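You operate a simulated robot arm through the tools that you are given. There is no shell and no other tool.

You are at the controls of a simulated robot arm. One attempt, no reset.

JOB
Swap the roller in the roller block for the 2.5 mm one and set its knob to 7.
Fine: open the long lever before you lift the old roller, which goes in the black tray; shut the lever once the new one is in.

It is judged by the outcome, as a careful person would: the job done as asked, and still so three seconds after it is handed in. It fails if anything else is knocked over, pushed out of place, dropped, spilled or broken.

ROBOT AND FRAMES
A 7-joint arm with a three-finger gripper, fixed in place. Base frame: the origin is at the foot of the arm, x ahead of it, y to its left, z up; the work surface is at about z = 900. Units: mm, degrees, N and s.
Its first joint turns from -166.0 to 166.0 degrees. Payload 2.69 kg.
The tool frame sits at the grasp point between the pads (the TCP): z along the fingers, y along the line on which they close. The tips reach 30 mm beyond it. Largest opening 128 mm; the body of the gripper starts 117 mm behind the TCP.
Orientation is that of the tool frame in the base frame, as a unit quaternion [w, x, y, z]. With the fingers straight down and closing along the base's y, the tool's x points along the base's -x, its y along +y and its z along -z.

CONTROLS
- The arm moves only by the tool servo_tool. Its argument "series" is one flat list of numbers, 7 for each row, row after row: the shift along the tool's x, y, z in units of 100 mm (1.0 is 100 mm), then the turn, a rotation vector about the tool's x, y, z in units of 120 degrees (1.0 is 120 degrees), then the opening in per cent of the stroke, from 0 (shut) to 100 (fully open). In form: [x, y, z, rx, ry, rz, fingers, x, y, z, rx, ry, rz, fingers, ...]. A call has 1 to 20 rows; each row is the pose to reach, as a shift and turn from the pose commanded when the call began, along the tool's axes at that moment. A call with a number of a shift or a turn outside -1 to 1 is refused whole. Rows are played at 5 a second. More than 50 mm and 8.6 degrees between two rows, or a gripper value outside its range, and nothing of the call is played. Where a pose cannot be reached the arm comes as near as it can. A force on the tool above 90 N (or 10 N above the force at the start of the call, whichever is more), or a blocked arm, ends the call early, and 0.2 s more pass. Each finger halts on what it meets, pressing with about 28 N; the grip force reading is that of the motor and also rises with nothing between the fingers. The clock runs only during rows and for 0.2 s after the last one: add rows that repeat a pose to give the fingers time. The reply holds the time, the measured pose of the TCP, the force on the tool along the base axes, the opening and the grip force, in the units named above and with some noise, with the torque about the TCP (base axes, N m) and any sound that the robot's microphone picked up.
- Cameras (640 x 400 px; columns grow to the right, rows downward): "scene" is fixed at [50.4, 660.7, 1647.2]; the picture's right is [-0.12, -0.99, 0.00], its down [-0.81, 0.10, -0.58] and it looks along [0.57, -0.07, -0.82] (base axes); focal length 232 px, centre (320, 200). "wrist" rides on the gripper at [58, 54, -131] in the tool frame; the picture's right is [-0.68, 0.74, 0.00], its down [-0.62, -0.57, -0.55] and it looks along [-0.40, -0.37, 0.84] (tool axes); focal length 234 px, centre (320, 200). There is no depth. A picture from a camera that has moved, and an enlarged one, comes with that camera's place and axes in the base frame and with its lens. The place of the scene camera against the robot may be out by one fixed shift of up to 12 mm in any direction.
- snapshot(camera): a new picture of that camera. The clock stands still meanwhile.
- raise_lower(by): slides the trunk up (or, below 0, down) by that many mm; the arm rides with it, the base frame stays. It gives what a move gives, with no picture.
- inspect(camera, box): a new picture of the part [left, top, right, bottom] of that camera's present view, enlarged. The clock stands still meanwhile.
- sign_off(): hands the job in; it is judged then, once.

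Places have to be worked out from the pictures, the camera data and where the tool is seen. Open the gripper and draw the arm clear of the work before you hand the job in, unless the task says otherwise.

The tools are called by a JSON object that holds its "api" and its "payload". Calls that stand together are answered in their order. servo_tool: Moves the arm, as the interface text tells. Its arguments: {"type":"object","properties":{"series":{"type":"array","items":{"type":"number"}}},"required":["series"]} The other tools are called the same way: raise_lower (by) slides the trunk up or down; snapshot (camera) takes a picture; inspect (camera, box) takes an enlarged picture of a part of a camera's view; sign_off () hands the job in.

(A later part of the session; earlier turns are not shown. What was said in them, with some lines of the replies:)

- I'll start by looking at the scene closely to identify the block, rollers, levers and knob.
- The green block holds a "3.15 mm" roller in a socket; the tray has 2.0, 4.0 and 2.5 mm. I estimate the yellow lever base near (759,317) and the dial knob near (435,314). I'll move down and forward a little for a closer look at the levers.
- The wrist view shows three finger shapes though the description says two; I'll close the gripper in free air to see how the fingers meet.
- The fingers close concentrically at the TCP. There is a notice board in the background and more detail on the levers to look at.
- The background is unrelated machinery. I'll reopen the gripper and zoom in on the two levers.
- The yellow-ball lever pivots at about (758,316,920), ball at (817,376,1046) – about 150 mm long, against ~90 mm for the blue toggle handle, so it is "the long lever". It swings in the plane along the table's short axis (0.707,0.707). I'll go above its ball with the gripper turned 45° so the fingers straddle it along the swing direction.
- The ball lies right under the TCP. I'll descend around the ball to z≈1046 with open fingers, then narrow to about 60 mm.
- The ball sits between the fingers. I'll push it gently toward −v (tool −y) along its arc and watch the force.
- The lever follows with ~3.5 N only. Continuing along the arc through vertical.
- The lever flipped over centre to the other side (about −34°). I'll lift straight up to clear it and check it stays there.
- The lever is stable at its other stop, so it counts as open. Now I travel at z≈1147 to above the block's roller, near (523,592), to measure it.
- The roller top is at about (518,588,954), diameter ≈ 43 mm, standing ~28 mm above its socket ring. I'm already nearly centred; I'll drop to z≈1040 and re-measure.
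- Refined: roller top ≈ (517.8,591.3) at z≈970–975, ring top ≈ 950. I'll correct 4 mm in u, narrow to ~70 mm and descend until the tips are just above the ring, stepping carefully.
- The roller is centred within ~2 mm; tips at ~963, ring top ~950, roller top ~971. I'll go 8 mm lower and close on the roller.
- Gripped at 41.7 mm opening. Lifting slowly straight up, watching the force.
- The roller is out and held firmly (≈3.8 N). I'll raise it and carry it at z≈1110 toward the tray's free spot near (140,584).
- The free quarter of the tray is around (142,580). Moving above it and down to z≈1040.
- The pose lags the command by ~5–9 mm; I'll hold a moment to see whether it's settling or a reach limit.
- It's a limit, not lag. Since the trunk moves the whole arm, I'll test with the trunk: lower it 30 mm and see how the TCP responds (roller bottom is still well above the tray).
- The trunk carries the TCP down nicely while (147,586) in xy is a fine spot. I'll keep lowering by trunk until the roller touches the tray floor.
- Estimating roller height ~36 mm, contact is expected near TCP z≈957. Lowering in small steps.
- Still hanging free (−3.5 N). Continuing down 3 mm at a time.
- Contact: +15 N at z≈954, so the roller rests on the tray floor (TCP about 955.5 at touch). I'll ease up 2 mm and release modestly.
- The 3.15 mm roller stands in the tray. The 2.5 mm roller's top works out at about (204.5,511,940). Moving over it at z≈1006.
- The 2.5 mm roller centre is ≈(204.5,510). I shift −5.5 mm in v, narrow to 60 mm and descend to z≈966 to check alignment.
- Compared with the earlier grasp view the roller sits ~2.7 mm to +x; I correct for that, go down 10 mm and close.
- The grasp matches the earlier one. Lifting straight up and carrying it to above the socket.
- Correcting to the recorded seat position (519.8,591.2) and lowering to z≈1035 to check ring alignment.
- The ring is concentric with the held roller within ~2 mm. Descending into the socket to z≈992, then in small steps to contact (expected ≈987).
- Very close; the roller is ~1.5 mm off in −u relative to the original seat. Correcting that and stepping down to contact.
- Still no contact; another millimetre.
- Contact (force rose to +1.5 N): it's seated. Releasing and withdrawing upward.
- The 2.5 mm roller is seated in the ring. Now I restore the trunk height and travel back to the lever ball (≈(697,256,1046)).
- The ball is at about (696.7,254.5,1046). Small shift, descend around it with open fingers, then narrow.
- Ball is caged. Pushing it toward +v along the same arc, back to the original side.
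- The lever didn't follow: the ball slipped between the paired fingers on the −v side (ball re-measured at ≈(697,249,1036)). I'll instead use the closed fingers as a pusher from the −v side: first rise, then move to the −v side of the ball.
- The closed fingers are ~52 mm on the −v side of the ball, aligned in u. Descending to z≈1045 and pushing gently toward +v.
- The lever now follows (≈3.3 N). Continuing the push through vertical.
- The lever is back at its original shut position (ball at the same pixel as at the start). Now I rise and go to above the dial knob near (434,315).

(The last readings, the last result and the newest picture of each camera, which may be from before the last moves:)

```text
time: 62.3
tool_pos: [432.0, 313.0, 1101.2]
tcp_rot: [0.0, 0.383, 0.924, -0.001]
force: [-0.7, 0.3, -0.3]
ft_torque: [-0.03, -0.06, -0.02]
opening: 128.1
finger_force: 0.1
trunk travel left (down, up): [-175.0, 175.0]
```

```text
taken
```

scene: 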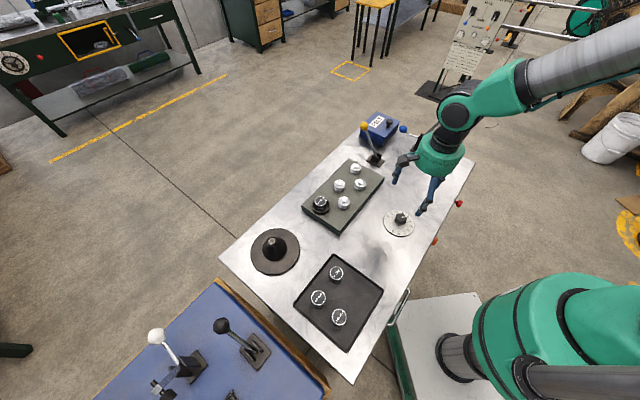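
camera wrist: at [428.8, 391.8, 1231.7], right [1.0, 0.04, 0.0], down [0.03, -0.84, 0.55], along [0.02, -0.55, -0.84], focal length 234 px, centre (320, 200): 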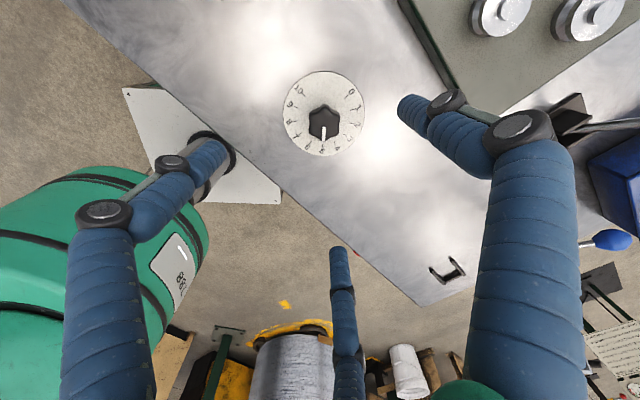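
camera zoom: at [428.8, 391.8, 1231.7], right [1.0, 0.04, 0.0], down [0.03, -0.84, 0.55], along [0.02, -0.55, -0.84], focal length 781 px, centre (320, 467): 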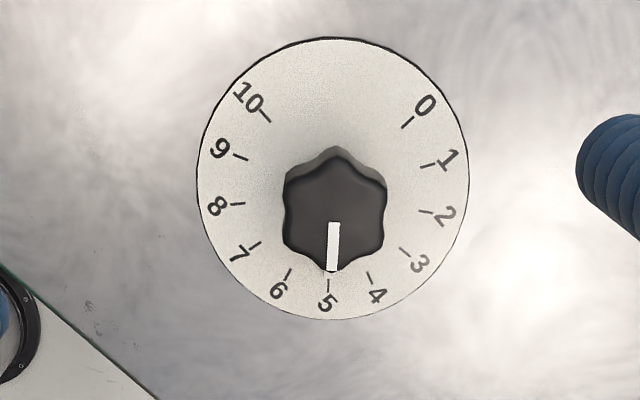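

Clear view: 27° per division, 5 at −90°, 7 at −144°; the pointer is on 5 now, so it needs 54° clockwise. Knob centre ≈ (437,312), ~40 mm wide, six lobes, top z≈934. I'll turn the gripper to 60° so fingers meet the flutes, centre over the knob and come down to z≈985.

{"api": "servo_tool", "payload": {"series": [-0.02, 0.016, 0, 0, 0, -0.0625, 80, -0.039, 0.032, 0, 0, 0, -0.125, 60, -0.039, 0.032, 0.4, 0, 0, -0.125, 60, -0.039, 0.032, 0.8, 0, 0, -0.125, 60, -0.039, 0.032, 1.0, 0, 0, -0.125, 60, -0.039, 0.032, 1.0, 0, 0, -0.125, 60]}}

{"api": "snapshot", "payload": {"camera": "wrist"}}

{"api": "inspect", "payload": {"camera": "wrist", "box": [240, 90, 400, 210]}}

```text
time: 63.7
tool_pos: [440.3, 313.1, 1000.3]
tcp_rot: [0.0, 0.259, 0.966, 0.0]
force: [-0.5, -0.3, 0.4]
ft_torque: [-0.01, -0.04, -0.01]
opening: 76.9
finger_force: 0.1
trunk travel left (down, up): [-175.0, 175.0]
```

```text
taken
camera wrist: at [415.7, 389.4, 1132.0], right [0.95, 0.3, 0.0], down [0.25, -0.8, 0.55], along [0.16, -0.52, -0.84], focal length 234 px, centre (320, 200)
```

wrist: 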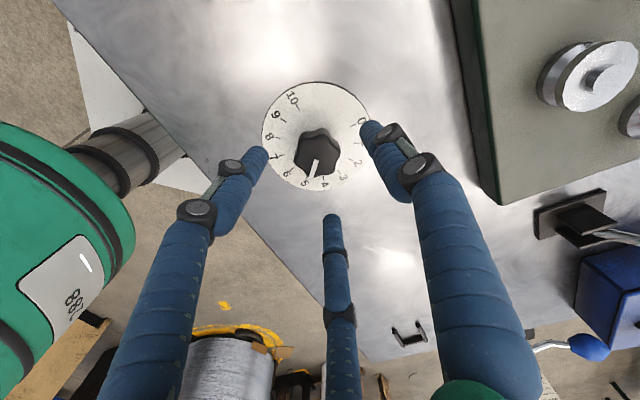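

```text
3.33 times, centred on (320, 150) of wrist
camera zoom: at [415.7, 389.4, 1132.0], right [0.95, 0.3, 0.0], down [0.25, -0.8, 0.55], along [0.16, -0.52, -0.84], focal length 781 px, centre (320, 367)
```

zoom: 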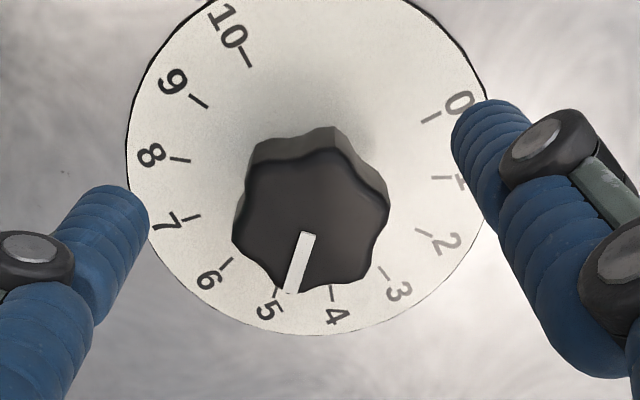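

Knob centre is ~2 mm to −y of the TCP. Correcting, lowering to z≈947 (tips ≈917, above the dial) and closing on the knob.

{"api": "servo_tool", "payload": {"series": [-0.006, -0.02, 0.2, 0, 0, 0, 60, -0.006, -0.02, 0.4, 0, 0, 0, 50, -0.006, -0.02, 0.53, 0, 0, 0, 50, -0.006, -0.02, 0.53, 0, 0, 0, 50]}}

{"api": "inspect", "payload": {"camera": "wrist", "box": [240, 100, 400, 220]}}

{"api": "inspect", "payload": {"camera": "scene", "box": [350, 160, 450, 250]}}

```text
time: 64.7
tool_pos: [438.5, 312.7, 945.9]
tcp_rot: [0.001, 0.258, 0.966, 0.0]
force: [-0.7, -1.1, -0.3]
ft_torque: [0.0, 0.02, 0.01]
opening: 64.2
finger_force: 0.0
trunk travel left (down, up): [-175.0, 175.0]
```

```text
3.33 times, centred on (320, 160) of wrist
camera zoom: at [414.9, 387.6, 1077.3], right [0.95, 0.3, 0.0], down [0.25, -0.8, 0.55], along [0.16, -0.52, -0.84], focal length 781 px, centre (320, 333)
```

zoom: 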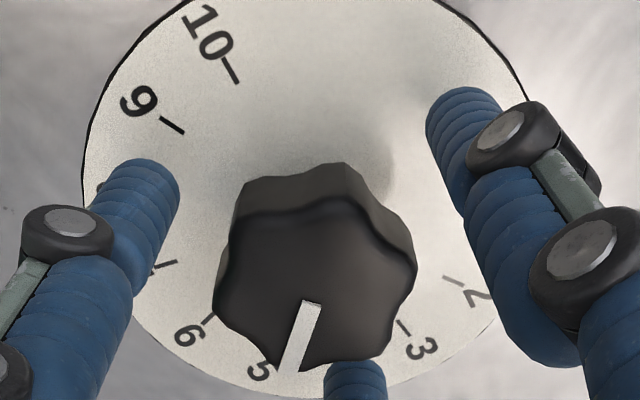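

```text
4.44 times, centred on (400, 205) of scene
camera zoom: at [50.4, 660.7, 1647.2], right [-0.12, -0.99, 0.0], down [-0.81, 0.1, -0.58], along [0.57, -0.07, -0.82], focal length 1031 px, centre (-36, 178)
```

zoom: 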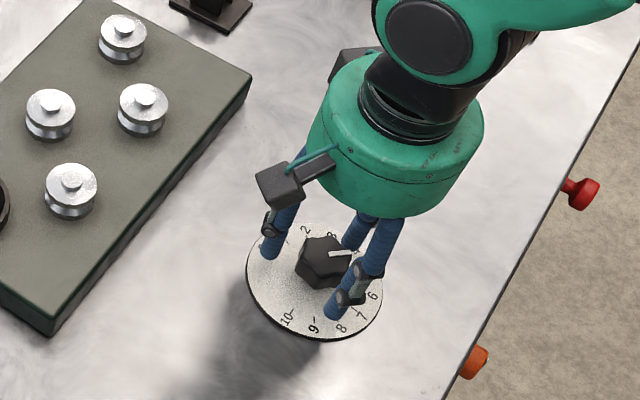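

Well centred (knob top ≈940). Closing on the knob.

{"api": "servo_tool", "payload": {"series": [0, 0, 0, 0, 0, 0, 40, 0, 0, 0, 0, 0, 0, 32, 0, 0, 0, 0, 0, 0, 24, 0, 0, 0, 0, 0, 0, 15, 0, 0, 0, 0, 0, 0, 15]}}

{"api": "inspect", "payload": {"camera": "wrist", "box": [240, 100, 400, 220]}}

```text
time: 65.9
tool_pos: [437.9, 310.4, 945.3]
tcp_rot: [0.0, 0.259, 0.966, -0.001]
force: [-6.1, -4.1, 0.6]
ft_torque: [-0.09, 0.15, 0.01]
opening: 39.5
finger_force: 14.7
trunk travel left (down, up): [-175.0, 175.0]
```

```text
3.33 times, centred on (320, 160) of wrist
camera zoom: at [414.2, 387.0, 1077.2], right [0.95, 0.3, 0.0], down [0.25, -0.8, 0.55], along [0.16, -0.52, -0.84], focal length 781 px, centre (320, 333)
```

zoom: 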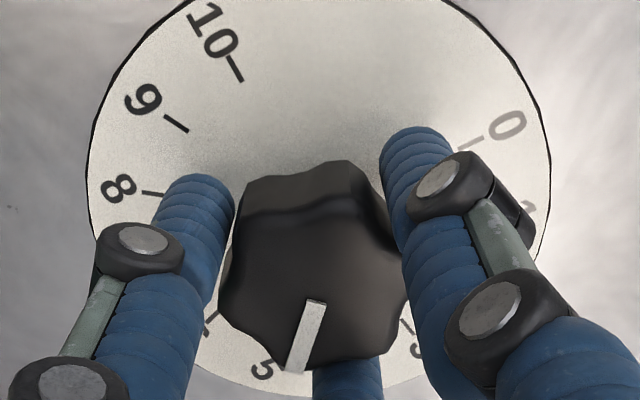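

One side touched first (−6,−4 N on the tool), so I shift ~1.5 mm along tool −y to centre and let the grip complete.

{"api": "servo_tool", "payload": {"series": [0, -0.01, 0, 0, 0, 0, 15, 0, -0.015, 0, 0, 0, 0, 15, 0, -0.015, 0, 0, 0, 0, 15]}}

{"api": "inspect", "payload": {"camera": "wrist", "box": [240, 100, 400, 220]}}

```text
time: 66.7
tool_pos: [439.2, 311.4, 946.8]
tcp_rot: [0.0, 0.259, 0.966, 0.0]
force: [-9.2, 6.9, -4.7]
ft_torque: [0.29, 0.18, 0.03]
opening: 38.5
finger_force: 45.1
trunk travel left (down, up): [-175.0, 175.0]
```

```text
3.33 times, centred on (320, 160) of wrist
camera zoom: at [413.8, 386.6, 1077.2], right [0.95, 0.3, 0.0], down [0.25, -0.8, 0.55], along [0.16, -0.52, -0.84], focal length 781 px, centre (320, 333)
```

zoom: 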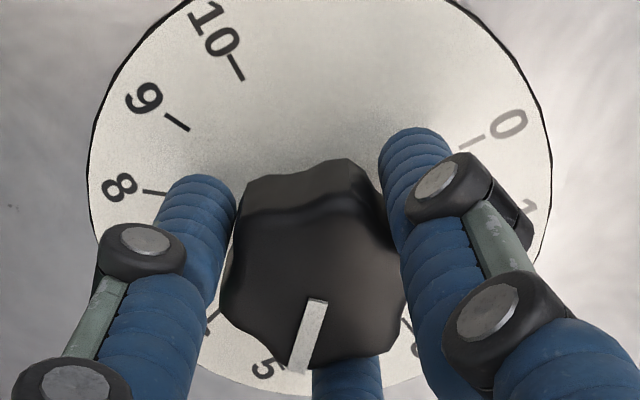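

Gripped (38.5 mm, 45 N) with ~11 N side load along tool +x; I relieve that by 1 mm and turn 27° clockwise, then check.

{"api": "servo_tool", "payload": {"series": [0.01, 0, 0, 0, 0, 0, 10, 0.01, 0, 0, 0, 0, 0.045, 10, 0.01, 0, 0, 0, 0, 0.09, 10, 0.01, 0, 0, 0, 0, 0.135, 10, 0.01, 0, 0, 0, 0, 0.18, 10, 0.01, 0, 0, 0, 0, 0.225, 10, 0.01, 0, 0, 0, 0, 0.225, 10]}}

{"api": "inspect", "payload": {"camera": "wrist", "box": [240, 100, 400, 220]}}

{"api": "inspect", "payload": {"camera": "scene", "box": [350, 160, 450, 250]}}

```text
time: 68.3
tool_pos: [438.1, 310.5, 945.7]
tcp_rot: [0.0, 0.479, 0.878, -0.002]
force: [22.1, -5.9, -33.5]
ft_torque: [-0.11, -0.64, -0.01]
opening: 38.5
finger_force: 44.9
trunk travel left (down, up): [-175.0, 175.0]
```

```text
3.33 times, centred on (320, 160) of wrist
camera zoom: at [451.0, 389.2, 1077.3], right [0.99, -0.17, 0.0], down [-0.14, -0.82, 0.55], along [-0.09, -0.54, -0.84], focal length 781 px, centre (320, 333)
```

zoom: 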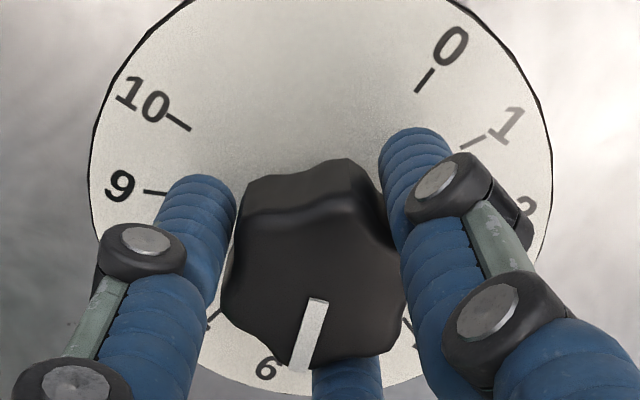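

```text
4.44 times, centred on (400, 205) of scene
camera zoom: at [50.4, 660.7, 1647.2], right [-0.12, -0.99, 0.0], down [-0.81, 0.1, -0.58], along [0.57, -0.07, -0.82], focal length 1031 px, centre (-36, 178)
```

zoom: 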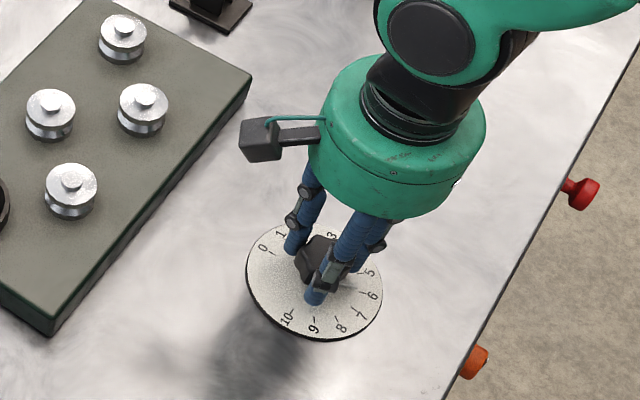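

The knob turned exactly one division, to 6. Side/vertical load has built up (22,−6,−34 N), so I relieve ~1 mm in the force direction before turning further.

{"api": "servo_tool", "payload": {"series": [-0.008, 0.007, 0.01, 0, 0, 0, 10, -0.008, 0.007, 0.01, 0, 0, 0, 10]}}

```text
time: 68.9
tool_pos: [439.2, 311.4, 947.5]
tcp_rot: [-0.001, 0.478, 0.879, -0.001]
force: [2.4, 0.6, -12.7]
ft_torque: [-0.04, 0.46, -0.03]
opening: 39.0
finger_force: 45.1
trunk travel left (down, up): [-175.0, 175.0]
```

Loads dropped to a few newtons. Turning the remaining 27°.

{"api": "servo_tool", "payload": {"series": [0, 0, 0.004, 0, 0, 0.045, 10, 0, 0, 0.004, 0, 0, 0.09, 10, 0, 0, 0.004, 0, 0, 0.135, 10, 0, 0, 0.004, 0, 0, 0.18, 10, 0, 0, 0.004, 0, 0, 0.225, 10, 0, 0, 0.004, 0, 0, 0.225, 10]}}

{"api": "inspect", "payload": {"camera": "wrist", "box": [240, 100, 400, 220]}}

```text
time: 70.3
tool_pos: [438.1, 311.0, 947.5]
tcp_rot: [0.001, 0.67, 0.743, 0.001]
force: [-2.2, 0.7, 7.1]
ft_torque: [-0.03, 0.12, -0.04]
opening: 38.6
finger_force: 44.6
trunk travel left (down, up): [-175.0, 175.0]
```

```text
3.33 times, centred on (320, 160) of wrist
camera zoom: at [484.8, 374.5, 1077.5], right [0.8, -0.6, 0.0], down [-0.5, -0.67, 0.55], along [-0.33, -0.44, -0.84], focal length 781 px, centre (320, 333)
```

zoom: 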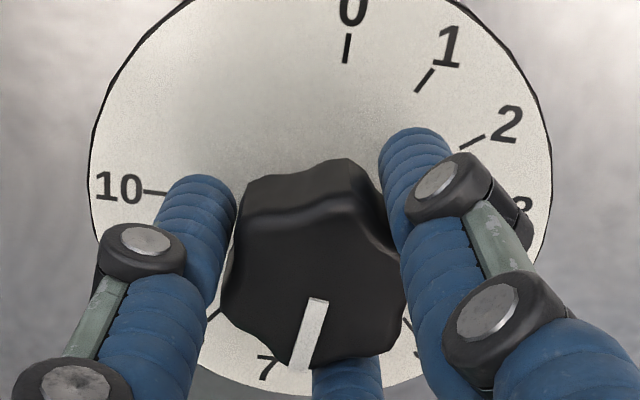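

The pointer now stands to 7 just as it stood to 5 and 6. Releasing slowly, rising and verifying.

{"api": "servo_tool", "payload": {"series": [0, 0, 0, 0, 0, 0, 34, 0, 0, 0, 0, 0, 0, 42, 0, 0, 0, 0, 0, 0, 55, 0, 0, 0, 0, 0, 0, 55, 0, 0, -0.3, 0, 0, 0, 55, 0, 0, -0.7, 0, 0, 0, 55, 0, 0, -1.0, 0, 0, 0, 80]}}

{"api": "servo_tool", "payload": {"series": [0, 0, -0.3, 0, 0, 0, 100, 0, 0, -0.6, 0, 0, 0, 100, 0, 0, -0.6, 0, 0, 0, 100]}}

{"api": "snapshot", "payload": {"camera": "wrist"}}

{"api": "inspect", "payload": {"camera": "wrist", "box": [240, 60, 400, 180]}}

```text
time: 71.9
tool_pos: [438.3, 309.9, 1045.6]
tcp_rot: [0.0, 0.669, 0.743, 0.0]
force: [-0.1, 0.3, -0.5]
ft_torque: [-0.01, -0.02, -0.02]
opening: 102.3
finger_force: 0.1
trunk travel left (down, up): [-175.0, 175.0]
```

```text
time: 72.7
tool_pos: [437.7, 309.4, 1106.2]
tcp_rot: [0.0, 0.669, 0.744, 0.0]
force: [-0.3, 0.1, 0.7]
ft_torque: [0.05, -0.07, 0.0]
opening: 127.9
finger_force: 0.0
trunk travel left (down, up): [-175.0, 175.0]
```

```text
taken
camera wrist: at [484.7, 372.6, 1237.3], right [0.8, -0.6, 0.0], down [-0.5, -0.67, 0.55], along [-0.33, -0.44, -0.84], focal length 234 px, centre (320, 200)
```

wrist: 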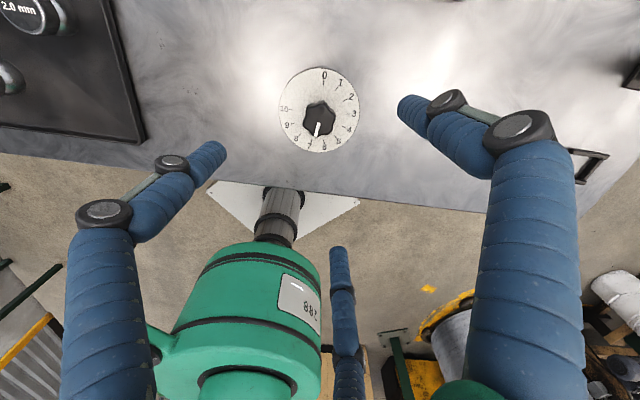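

```text
3.33 times, centred on (320, 120) of wrist
camera zoom: at [484.7, 372.6, 1237.3], right [0.8, -0.6, 0.0], down [-0.5, -0.67, 0.55], along [-0.33, -0.44, -0.84], focal length 781 px, centre (320, 467)
```

zoom: 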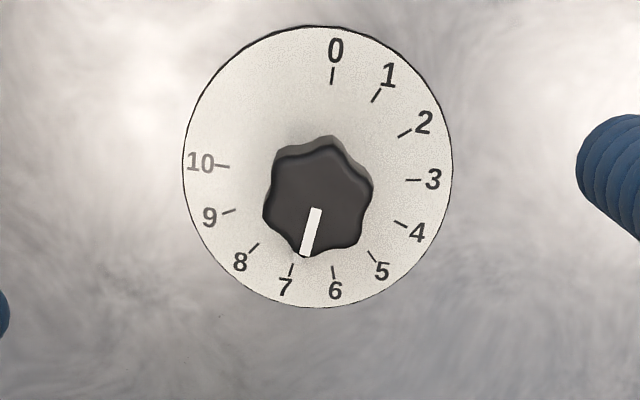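

It's close, but my measure of the pointer angle gives roughly −139° versus −144° for "7". I'll zoom in more to measure precisely.

{"api": "inspect", "payload": {"camera": "wrist", "box": [275, 80, 365, 155]}}

{"api": "inspect", "payload": {"camera": "scene", "box": [375, 195, 425, 240]}}

```text
5.33 times, centred on (320, 118) of wrist
camera zoom: at [484.7, 372.6, 1237.3], right [0.8, -0.6, 0.0], down [-0.5, -0.67, 0.55], along [-0.33, -0.44, -0.84], focal length 1249 px, centre (320, 640)
```

zoom: 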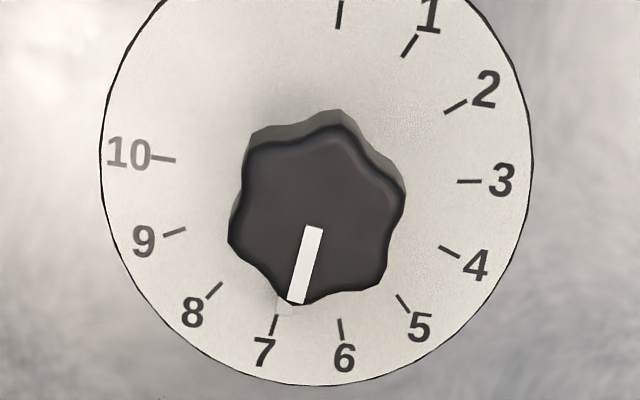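

```text
8.89 times, centred on (400, 218) of scene
camera zoom: at [50.4, 660.7, 1647.2], right [-0.12, -0.99, 0.0], down [-0.81, 0.1, -0.58], along [0.57, -0.07, -0.82], focal length 2063 px, centre (-391, 44)
```

zoom: 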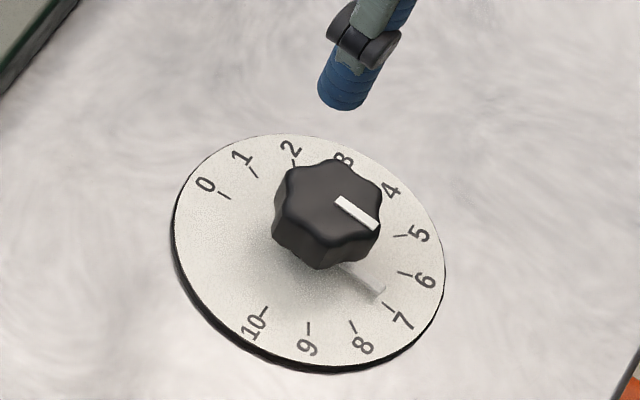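

Careful measurement puts the pointer ~3.4° short of 7 (about 6.88; the closing grip nudged it earlier). I'll go straight back down, re-grip at the same angle, and turn 3.4° more clockwise.

{"api": "servo_tool", "payload": {"series": [0, 0, 0.3, 0, 0, 0, 55, 0, 0, 0.6, 0, 0, 0, 55, 0, 0, 0.6, 0, 0, 0, 55]}}

{"api": "servo_tool", "payload": {"series": [0, 0, 0.3, 0, 0, 0, 55, 0, 0, 0.6, 0, 0, 0, 55, 0, 0, 0.85, 0, 0, 0, 55, 0, 0, 1.0, 0, 0, 0, 55, 0, 0, 1.0, 0, 0, 0, 42, 0, 0, 1.0, 0, 0, 0, 34, 0, 0, 1.0, 0, 0, 0, 24, 0, 0, 1.0, 0, 0, 0, 10, 0, 0, 1.0, 0, 0, 0, 10]}}

{"api": "inspect", "payload": {"camera": "wrist", "box": [240, 100, 400, 220]}}

```text
time: 73.5
tool_pos: [439.5, 311.9, 1045.0]
tcp_rot: [-0.001, 0.669, 0.743, 0.0]
force: [-0.1, 0.0, -0.6]
ft_torque: [-0.05, 0.03, 0.0]
opening: 70.6
finger_force: 0.2
trunk travel left (down, up): [-175.0, 175.0]
```

```text
time: 75.5
tool_pos: [437.5, 311.8, 945.4]
tcp_rot: [-0.001, 0.669, 0.743, 0.0]
force: [5.0, -8.9, -1.5]
ft_torque: [-0.28, -0.17, 0.0]
opening: 39.0
finger_force: 44.9
trunk travel left (down, up): [-175.0, 175.0]
```

```text
3.33 times, centred on (320, 160) of wrist
camera zoom: at [484.6, 375.1, 1076.4], right [0.8, -0.6, 0.0], down [-0.5, -0.67, 0.55], along [-0.33, -0.44, -0.84], focal length 781 px, centre (320, 333)
```

zoom: 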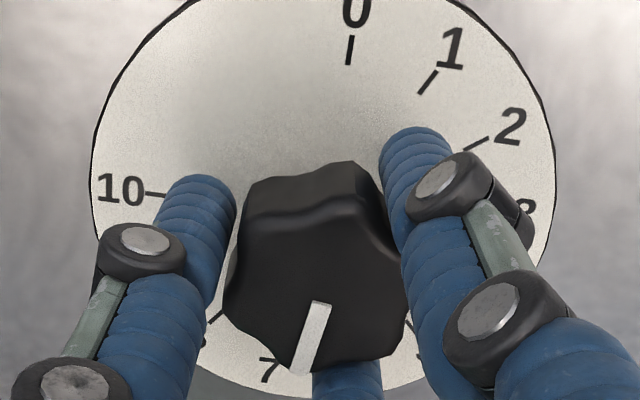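

Re-gripped with the knob unmoved. Turning 3.5° more, releasing and rising.

{"api": "servo_tool", "payload": {"series": [0, 0, 0, 0, 0, 0.015, 10, 0, 0, 0, 0, 0, 0.029, 10, 0, 0, 0, 0, 0, 0.029, 10, 0, 0, 0, 0, 0, 0.029, 10]}}

{"api": "servo_tool", "payload": {"series": [0, 0, 0, 0, 0, 0, 34, 0, 0, 0, 0, 0, 0, 42, 0, 0, 0, 0, 0, 0, 55, 0, 0, 0, 0, 0, 0, 55, 0, 0, -0.3, 0, 0, 0, 55, 0, 0, -0.7, 0, 0, 0, 55, 0, 0, -1.0, 0, 0, 0, 80]}}

{"api": "servo_tool", "payload": {"series": [0, 0, -0.3, 0, 0, 0, 100, 0, 0, -0.6, 0, 0, 0, 100, 0, 0, -0.6, 0, 0, 0, 100]}}

{"api": "inspect", "payload": {"camera": "wrist", "box": [275, 80, 365, 155]}}

{"api": "inspect", "payload": {"camera": "scene", "box": [375, 195, 425, 240]}}

```text
time: 76.5
tool_pos: [438.6, 310.6, 945.8]
tcp_rot: [0.0, 0.691, 0.722, 0.0]
force: [4.5, -3.2, -6.9]
ft_torque: [0.05, -0.13, -0.01]
opening: 39.0
finger_force: 45.2
trunk travel left (down, up): [-175.0, 175.0]
```

```text
time: 78.1
tool_pos: [436.0, 311.5, 1045.8]
tcp_rot: [-0.001, 0.691, 0.723, -0.001]
force: [-0.3, -0.1, 0.1]
ft_torque: [0.07, -0.03, 0.02]
opening: 102.6
finger_force: 0.0
trunk travel left (down, up): [-175.0, 175.0]
```

```text
time: 78.9
tool_pos: [436.8, 310.4, 1105.0]
tcp_rot: [0.0, 0.691, 0.723, 0.001]
force: [-0.7, 0.3, 0.2]
ft_torque: [0.02, -0.04, 0.0]
opening: 128.1
finger_force: 0.1
trunk travel left (down, up): [-175.0, 175.0]
```

```text
5.33 times, centred on (320, 118) of wrist
camera zoom: at [487.0, 370.3, 1236.9], right [0.77, -0.64, 0.0], down [-0.54, -0.64, 0.55], along [-0.35, -0.42, -0.84], focal length 1249 px, centre (320, 640)
```

zoom: 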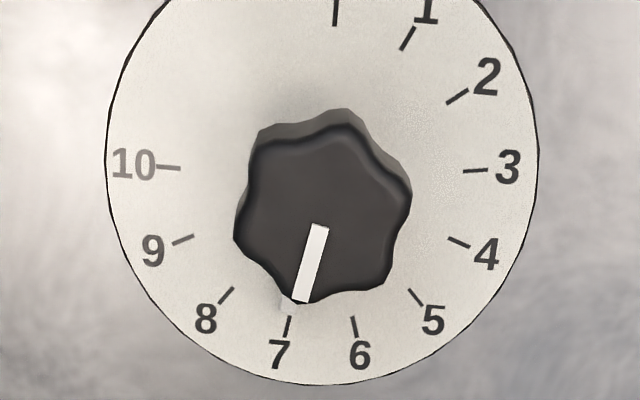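

```text
8.89 times, centred on (400, 218) of scene
camera zoom: at [50.4, 660.7, 1647.2], right [-0.12, -0.99, 0.0], down [-0.81, 0.1, -0.58], along [0.57, -0.07, -0.82], focal length 2063 px, centre (-391, 44)
```

zoom: 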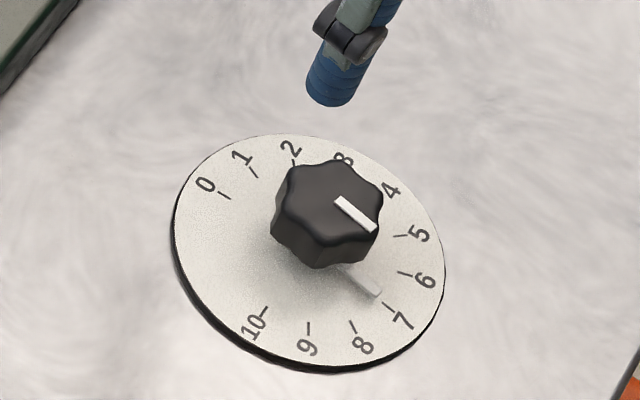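

The pointer now measures −143.5° against the 7 tick at −143.8°: on 7. I'll raise the arm clear and take a last look at everything.

{"api": "servo_tool", "payload": {"series": [0, 0, -0.4, 0, 0, 0, 100, 0, 0, -0.8, 0, 0, 0, 100, 0, 0, -1.0, 0, 0, 0, 100, 0, 0, -1.0, 0, 0, 0, 100]}}

{"api": "snapshot", "payload": {"camera": "scene"}}

{"api": "inspect", "payload": {"camera": "scene", "box": [290, 100, 490, 225]}}

{"api": "inspect", "payload": {"camera": "scene", "box": [220, 210, 420, 360]}}

```text
time: 79.9
tool_pos: [438.0, 311.2, 1206.6]
tcp_rot: [0.0, 0.691, 0.722, 0.0]
force: [0.2, -0.6, 0.0]
ft_torque: [-0.02, -0.01, 0.03]
opening: 127.8
finger_force: 0.0
trunk travel left (down, up): [-175.0, 175.0]
```

```text
taken
```

scene: 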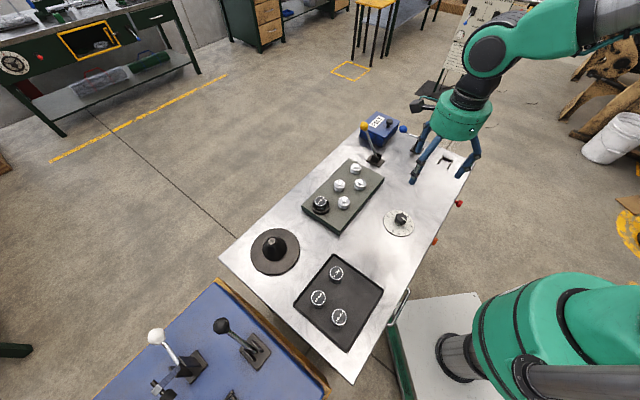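

```text
3.20 times, centred on (390, 162) of scene
camera zoom: at [50.4, 660.7, 1647.2], right [-0.12, -0.99, 0.0], down [-0.81, 0.1, -0.58], along [0.57, -0.07, -0.82], focal length 742 px, centre (96, 320)
```

zoom: 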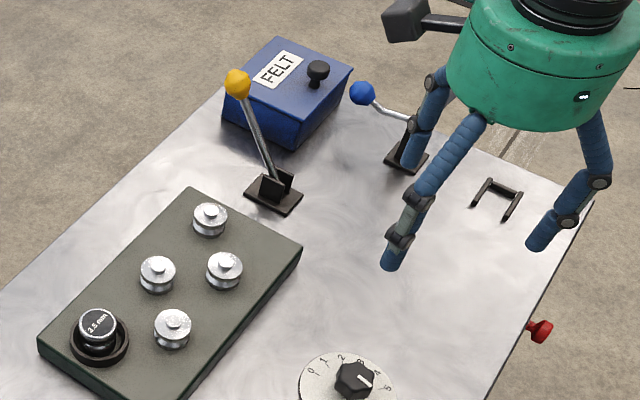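

```text
2.67 times, centred on (320, 285) of scene
camera zoom: at [50.4, 660.7, 1647.2], right [-0.12, -0.99, 0.0], down [-0.81, 0.1, -0.58], along [0.57, -0.07, -0.82], focal length 619 px, centre (320, -27)
```

zoom: 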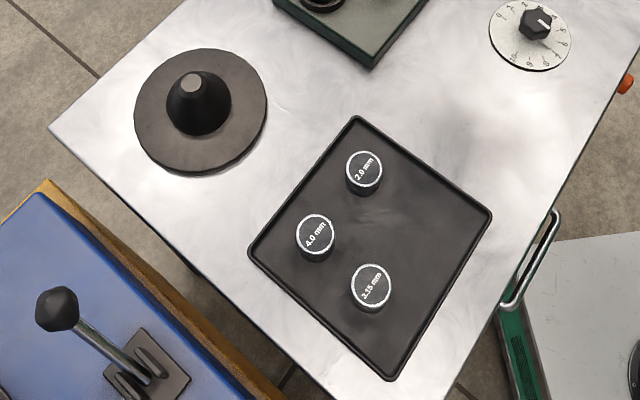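

All checks out: the 2.5 mm roller is in the block, the 3.15 mm one stands in the black tray, and the yellow lever is shut where it began. The knob reads 7, nothing else has moved, and the open gripper is clear at z≈1207. Handing in.

{"api": "sign_off", "payload": {}}

```text
The job is handed in.
```

The job is handed in: the 2.5 mm roller is in the roller block and its knob is set to 7.

- **Lever:** I took the yellow-ball lever as the long one, since it is about 150 mm against about 90 mm for the blue toggle handle. I swung it to its other stop before lifting the old roller, and pushed it back once the new one was seated. The pictures show it exactly where it started. My first attempt to shut it slipped past the ball without moving the lever.
- **Old roller:** the 3.15 mm roller stands upright in the free spot of the black tray, with the 2.0 and 4.0 mm rollers undisturbed.
- **New roller:** the 2.5 mm roller rests in the socket ring at the same position and height as the old one.
- **Knob:** it started on 5. My first turn stopped about 3° short of 7, so I gripped it again and corrected it. The pointer now measures within about half a degree of the 7 mark.

The last pictures showed nothing else moved or knocked over. The gripper is open and about 300 mm above the table.
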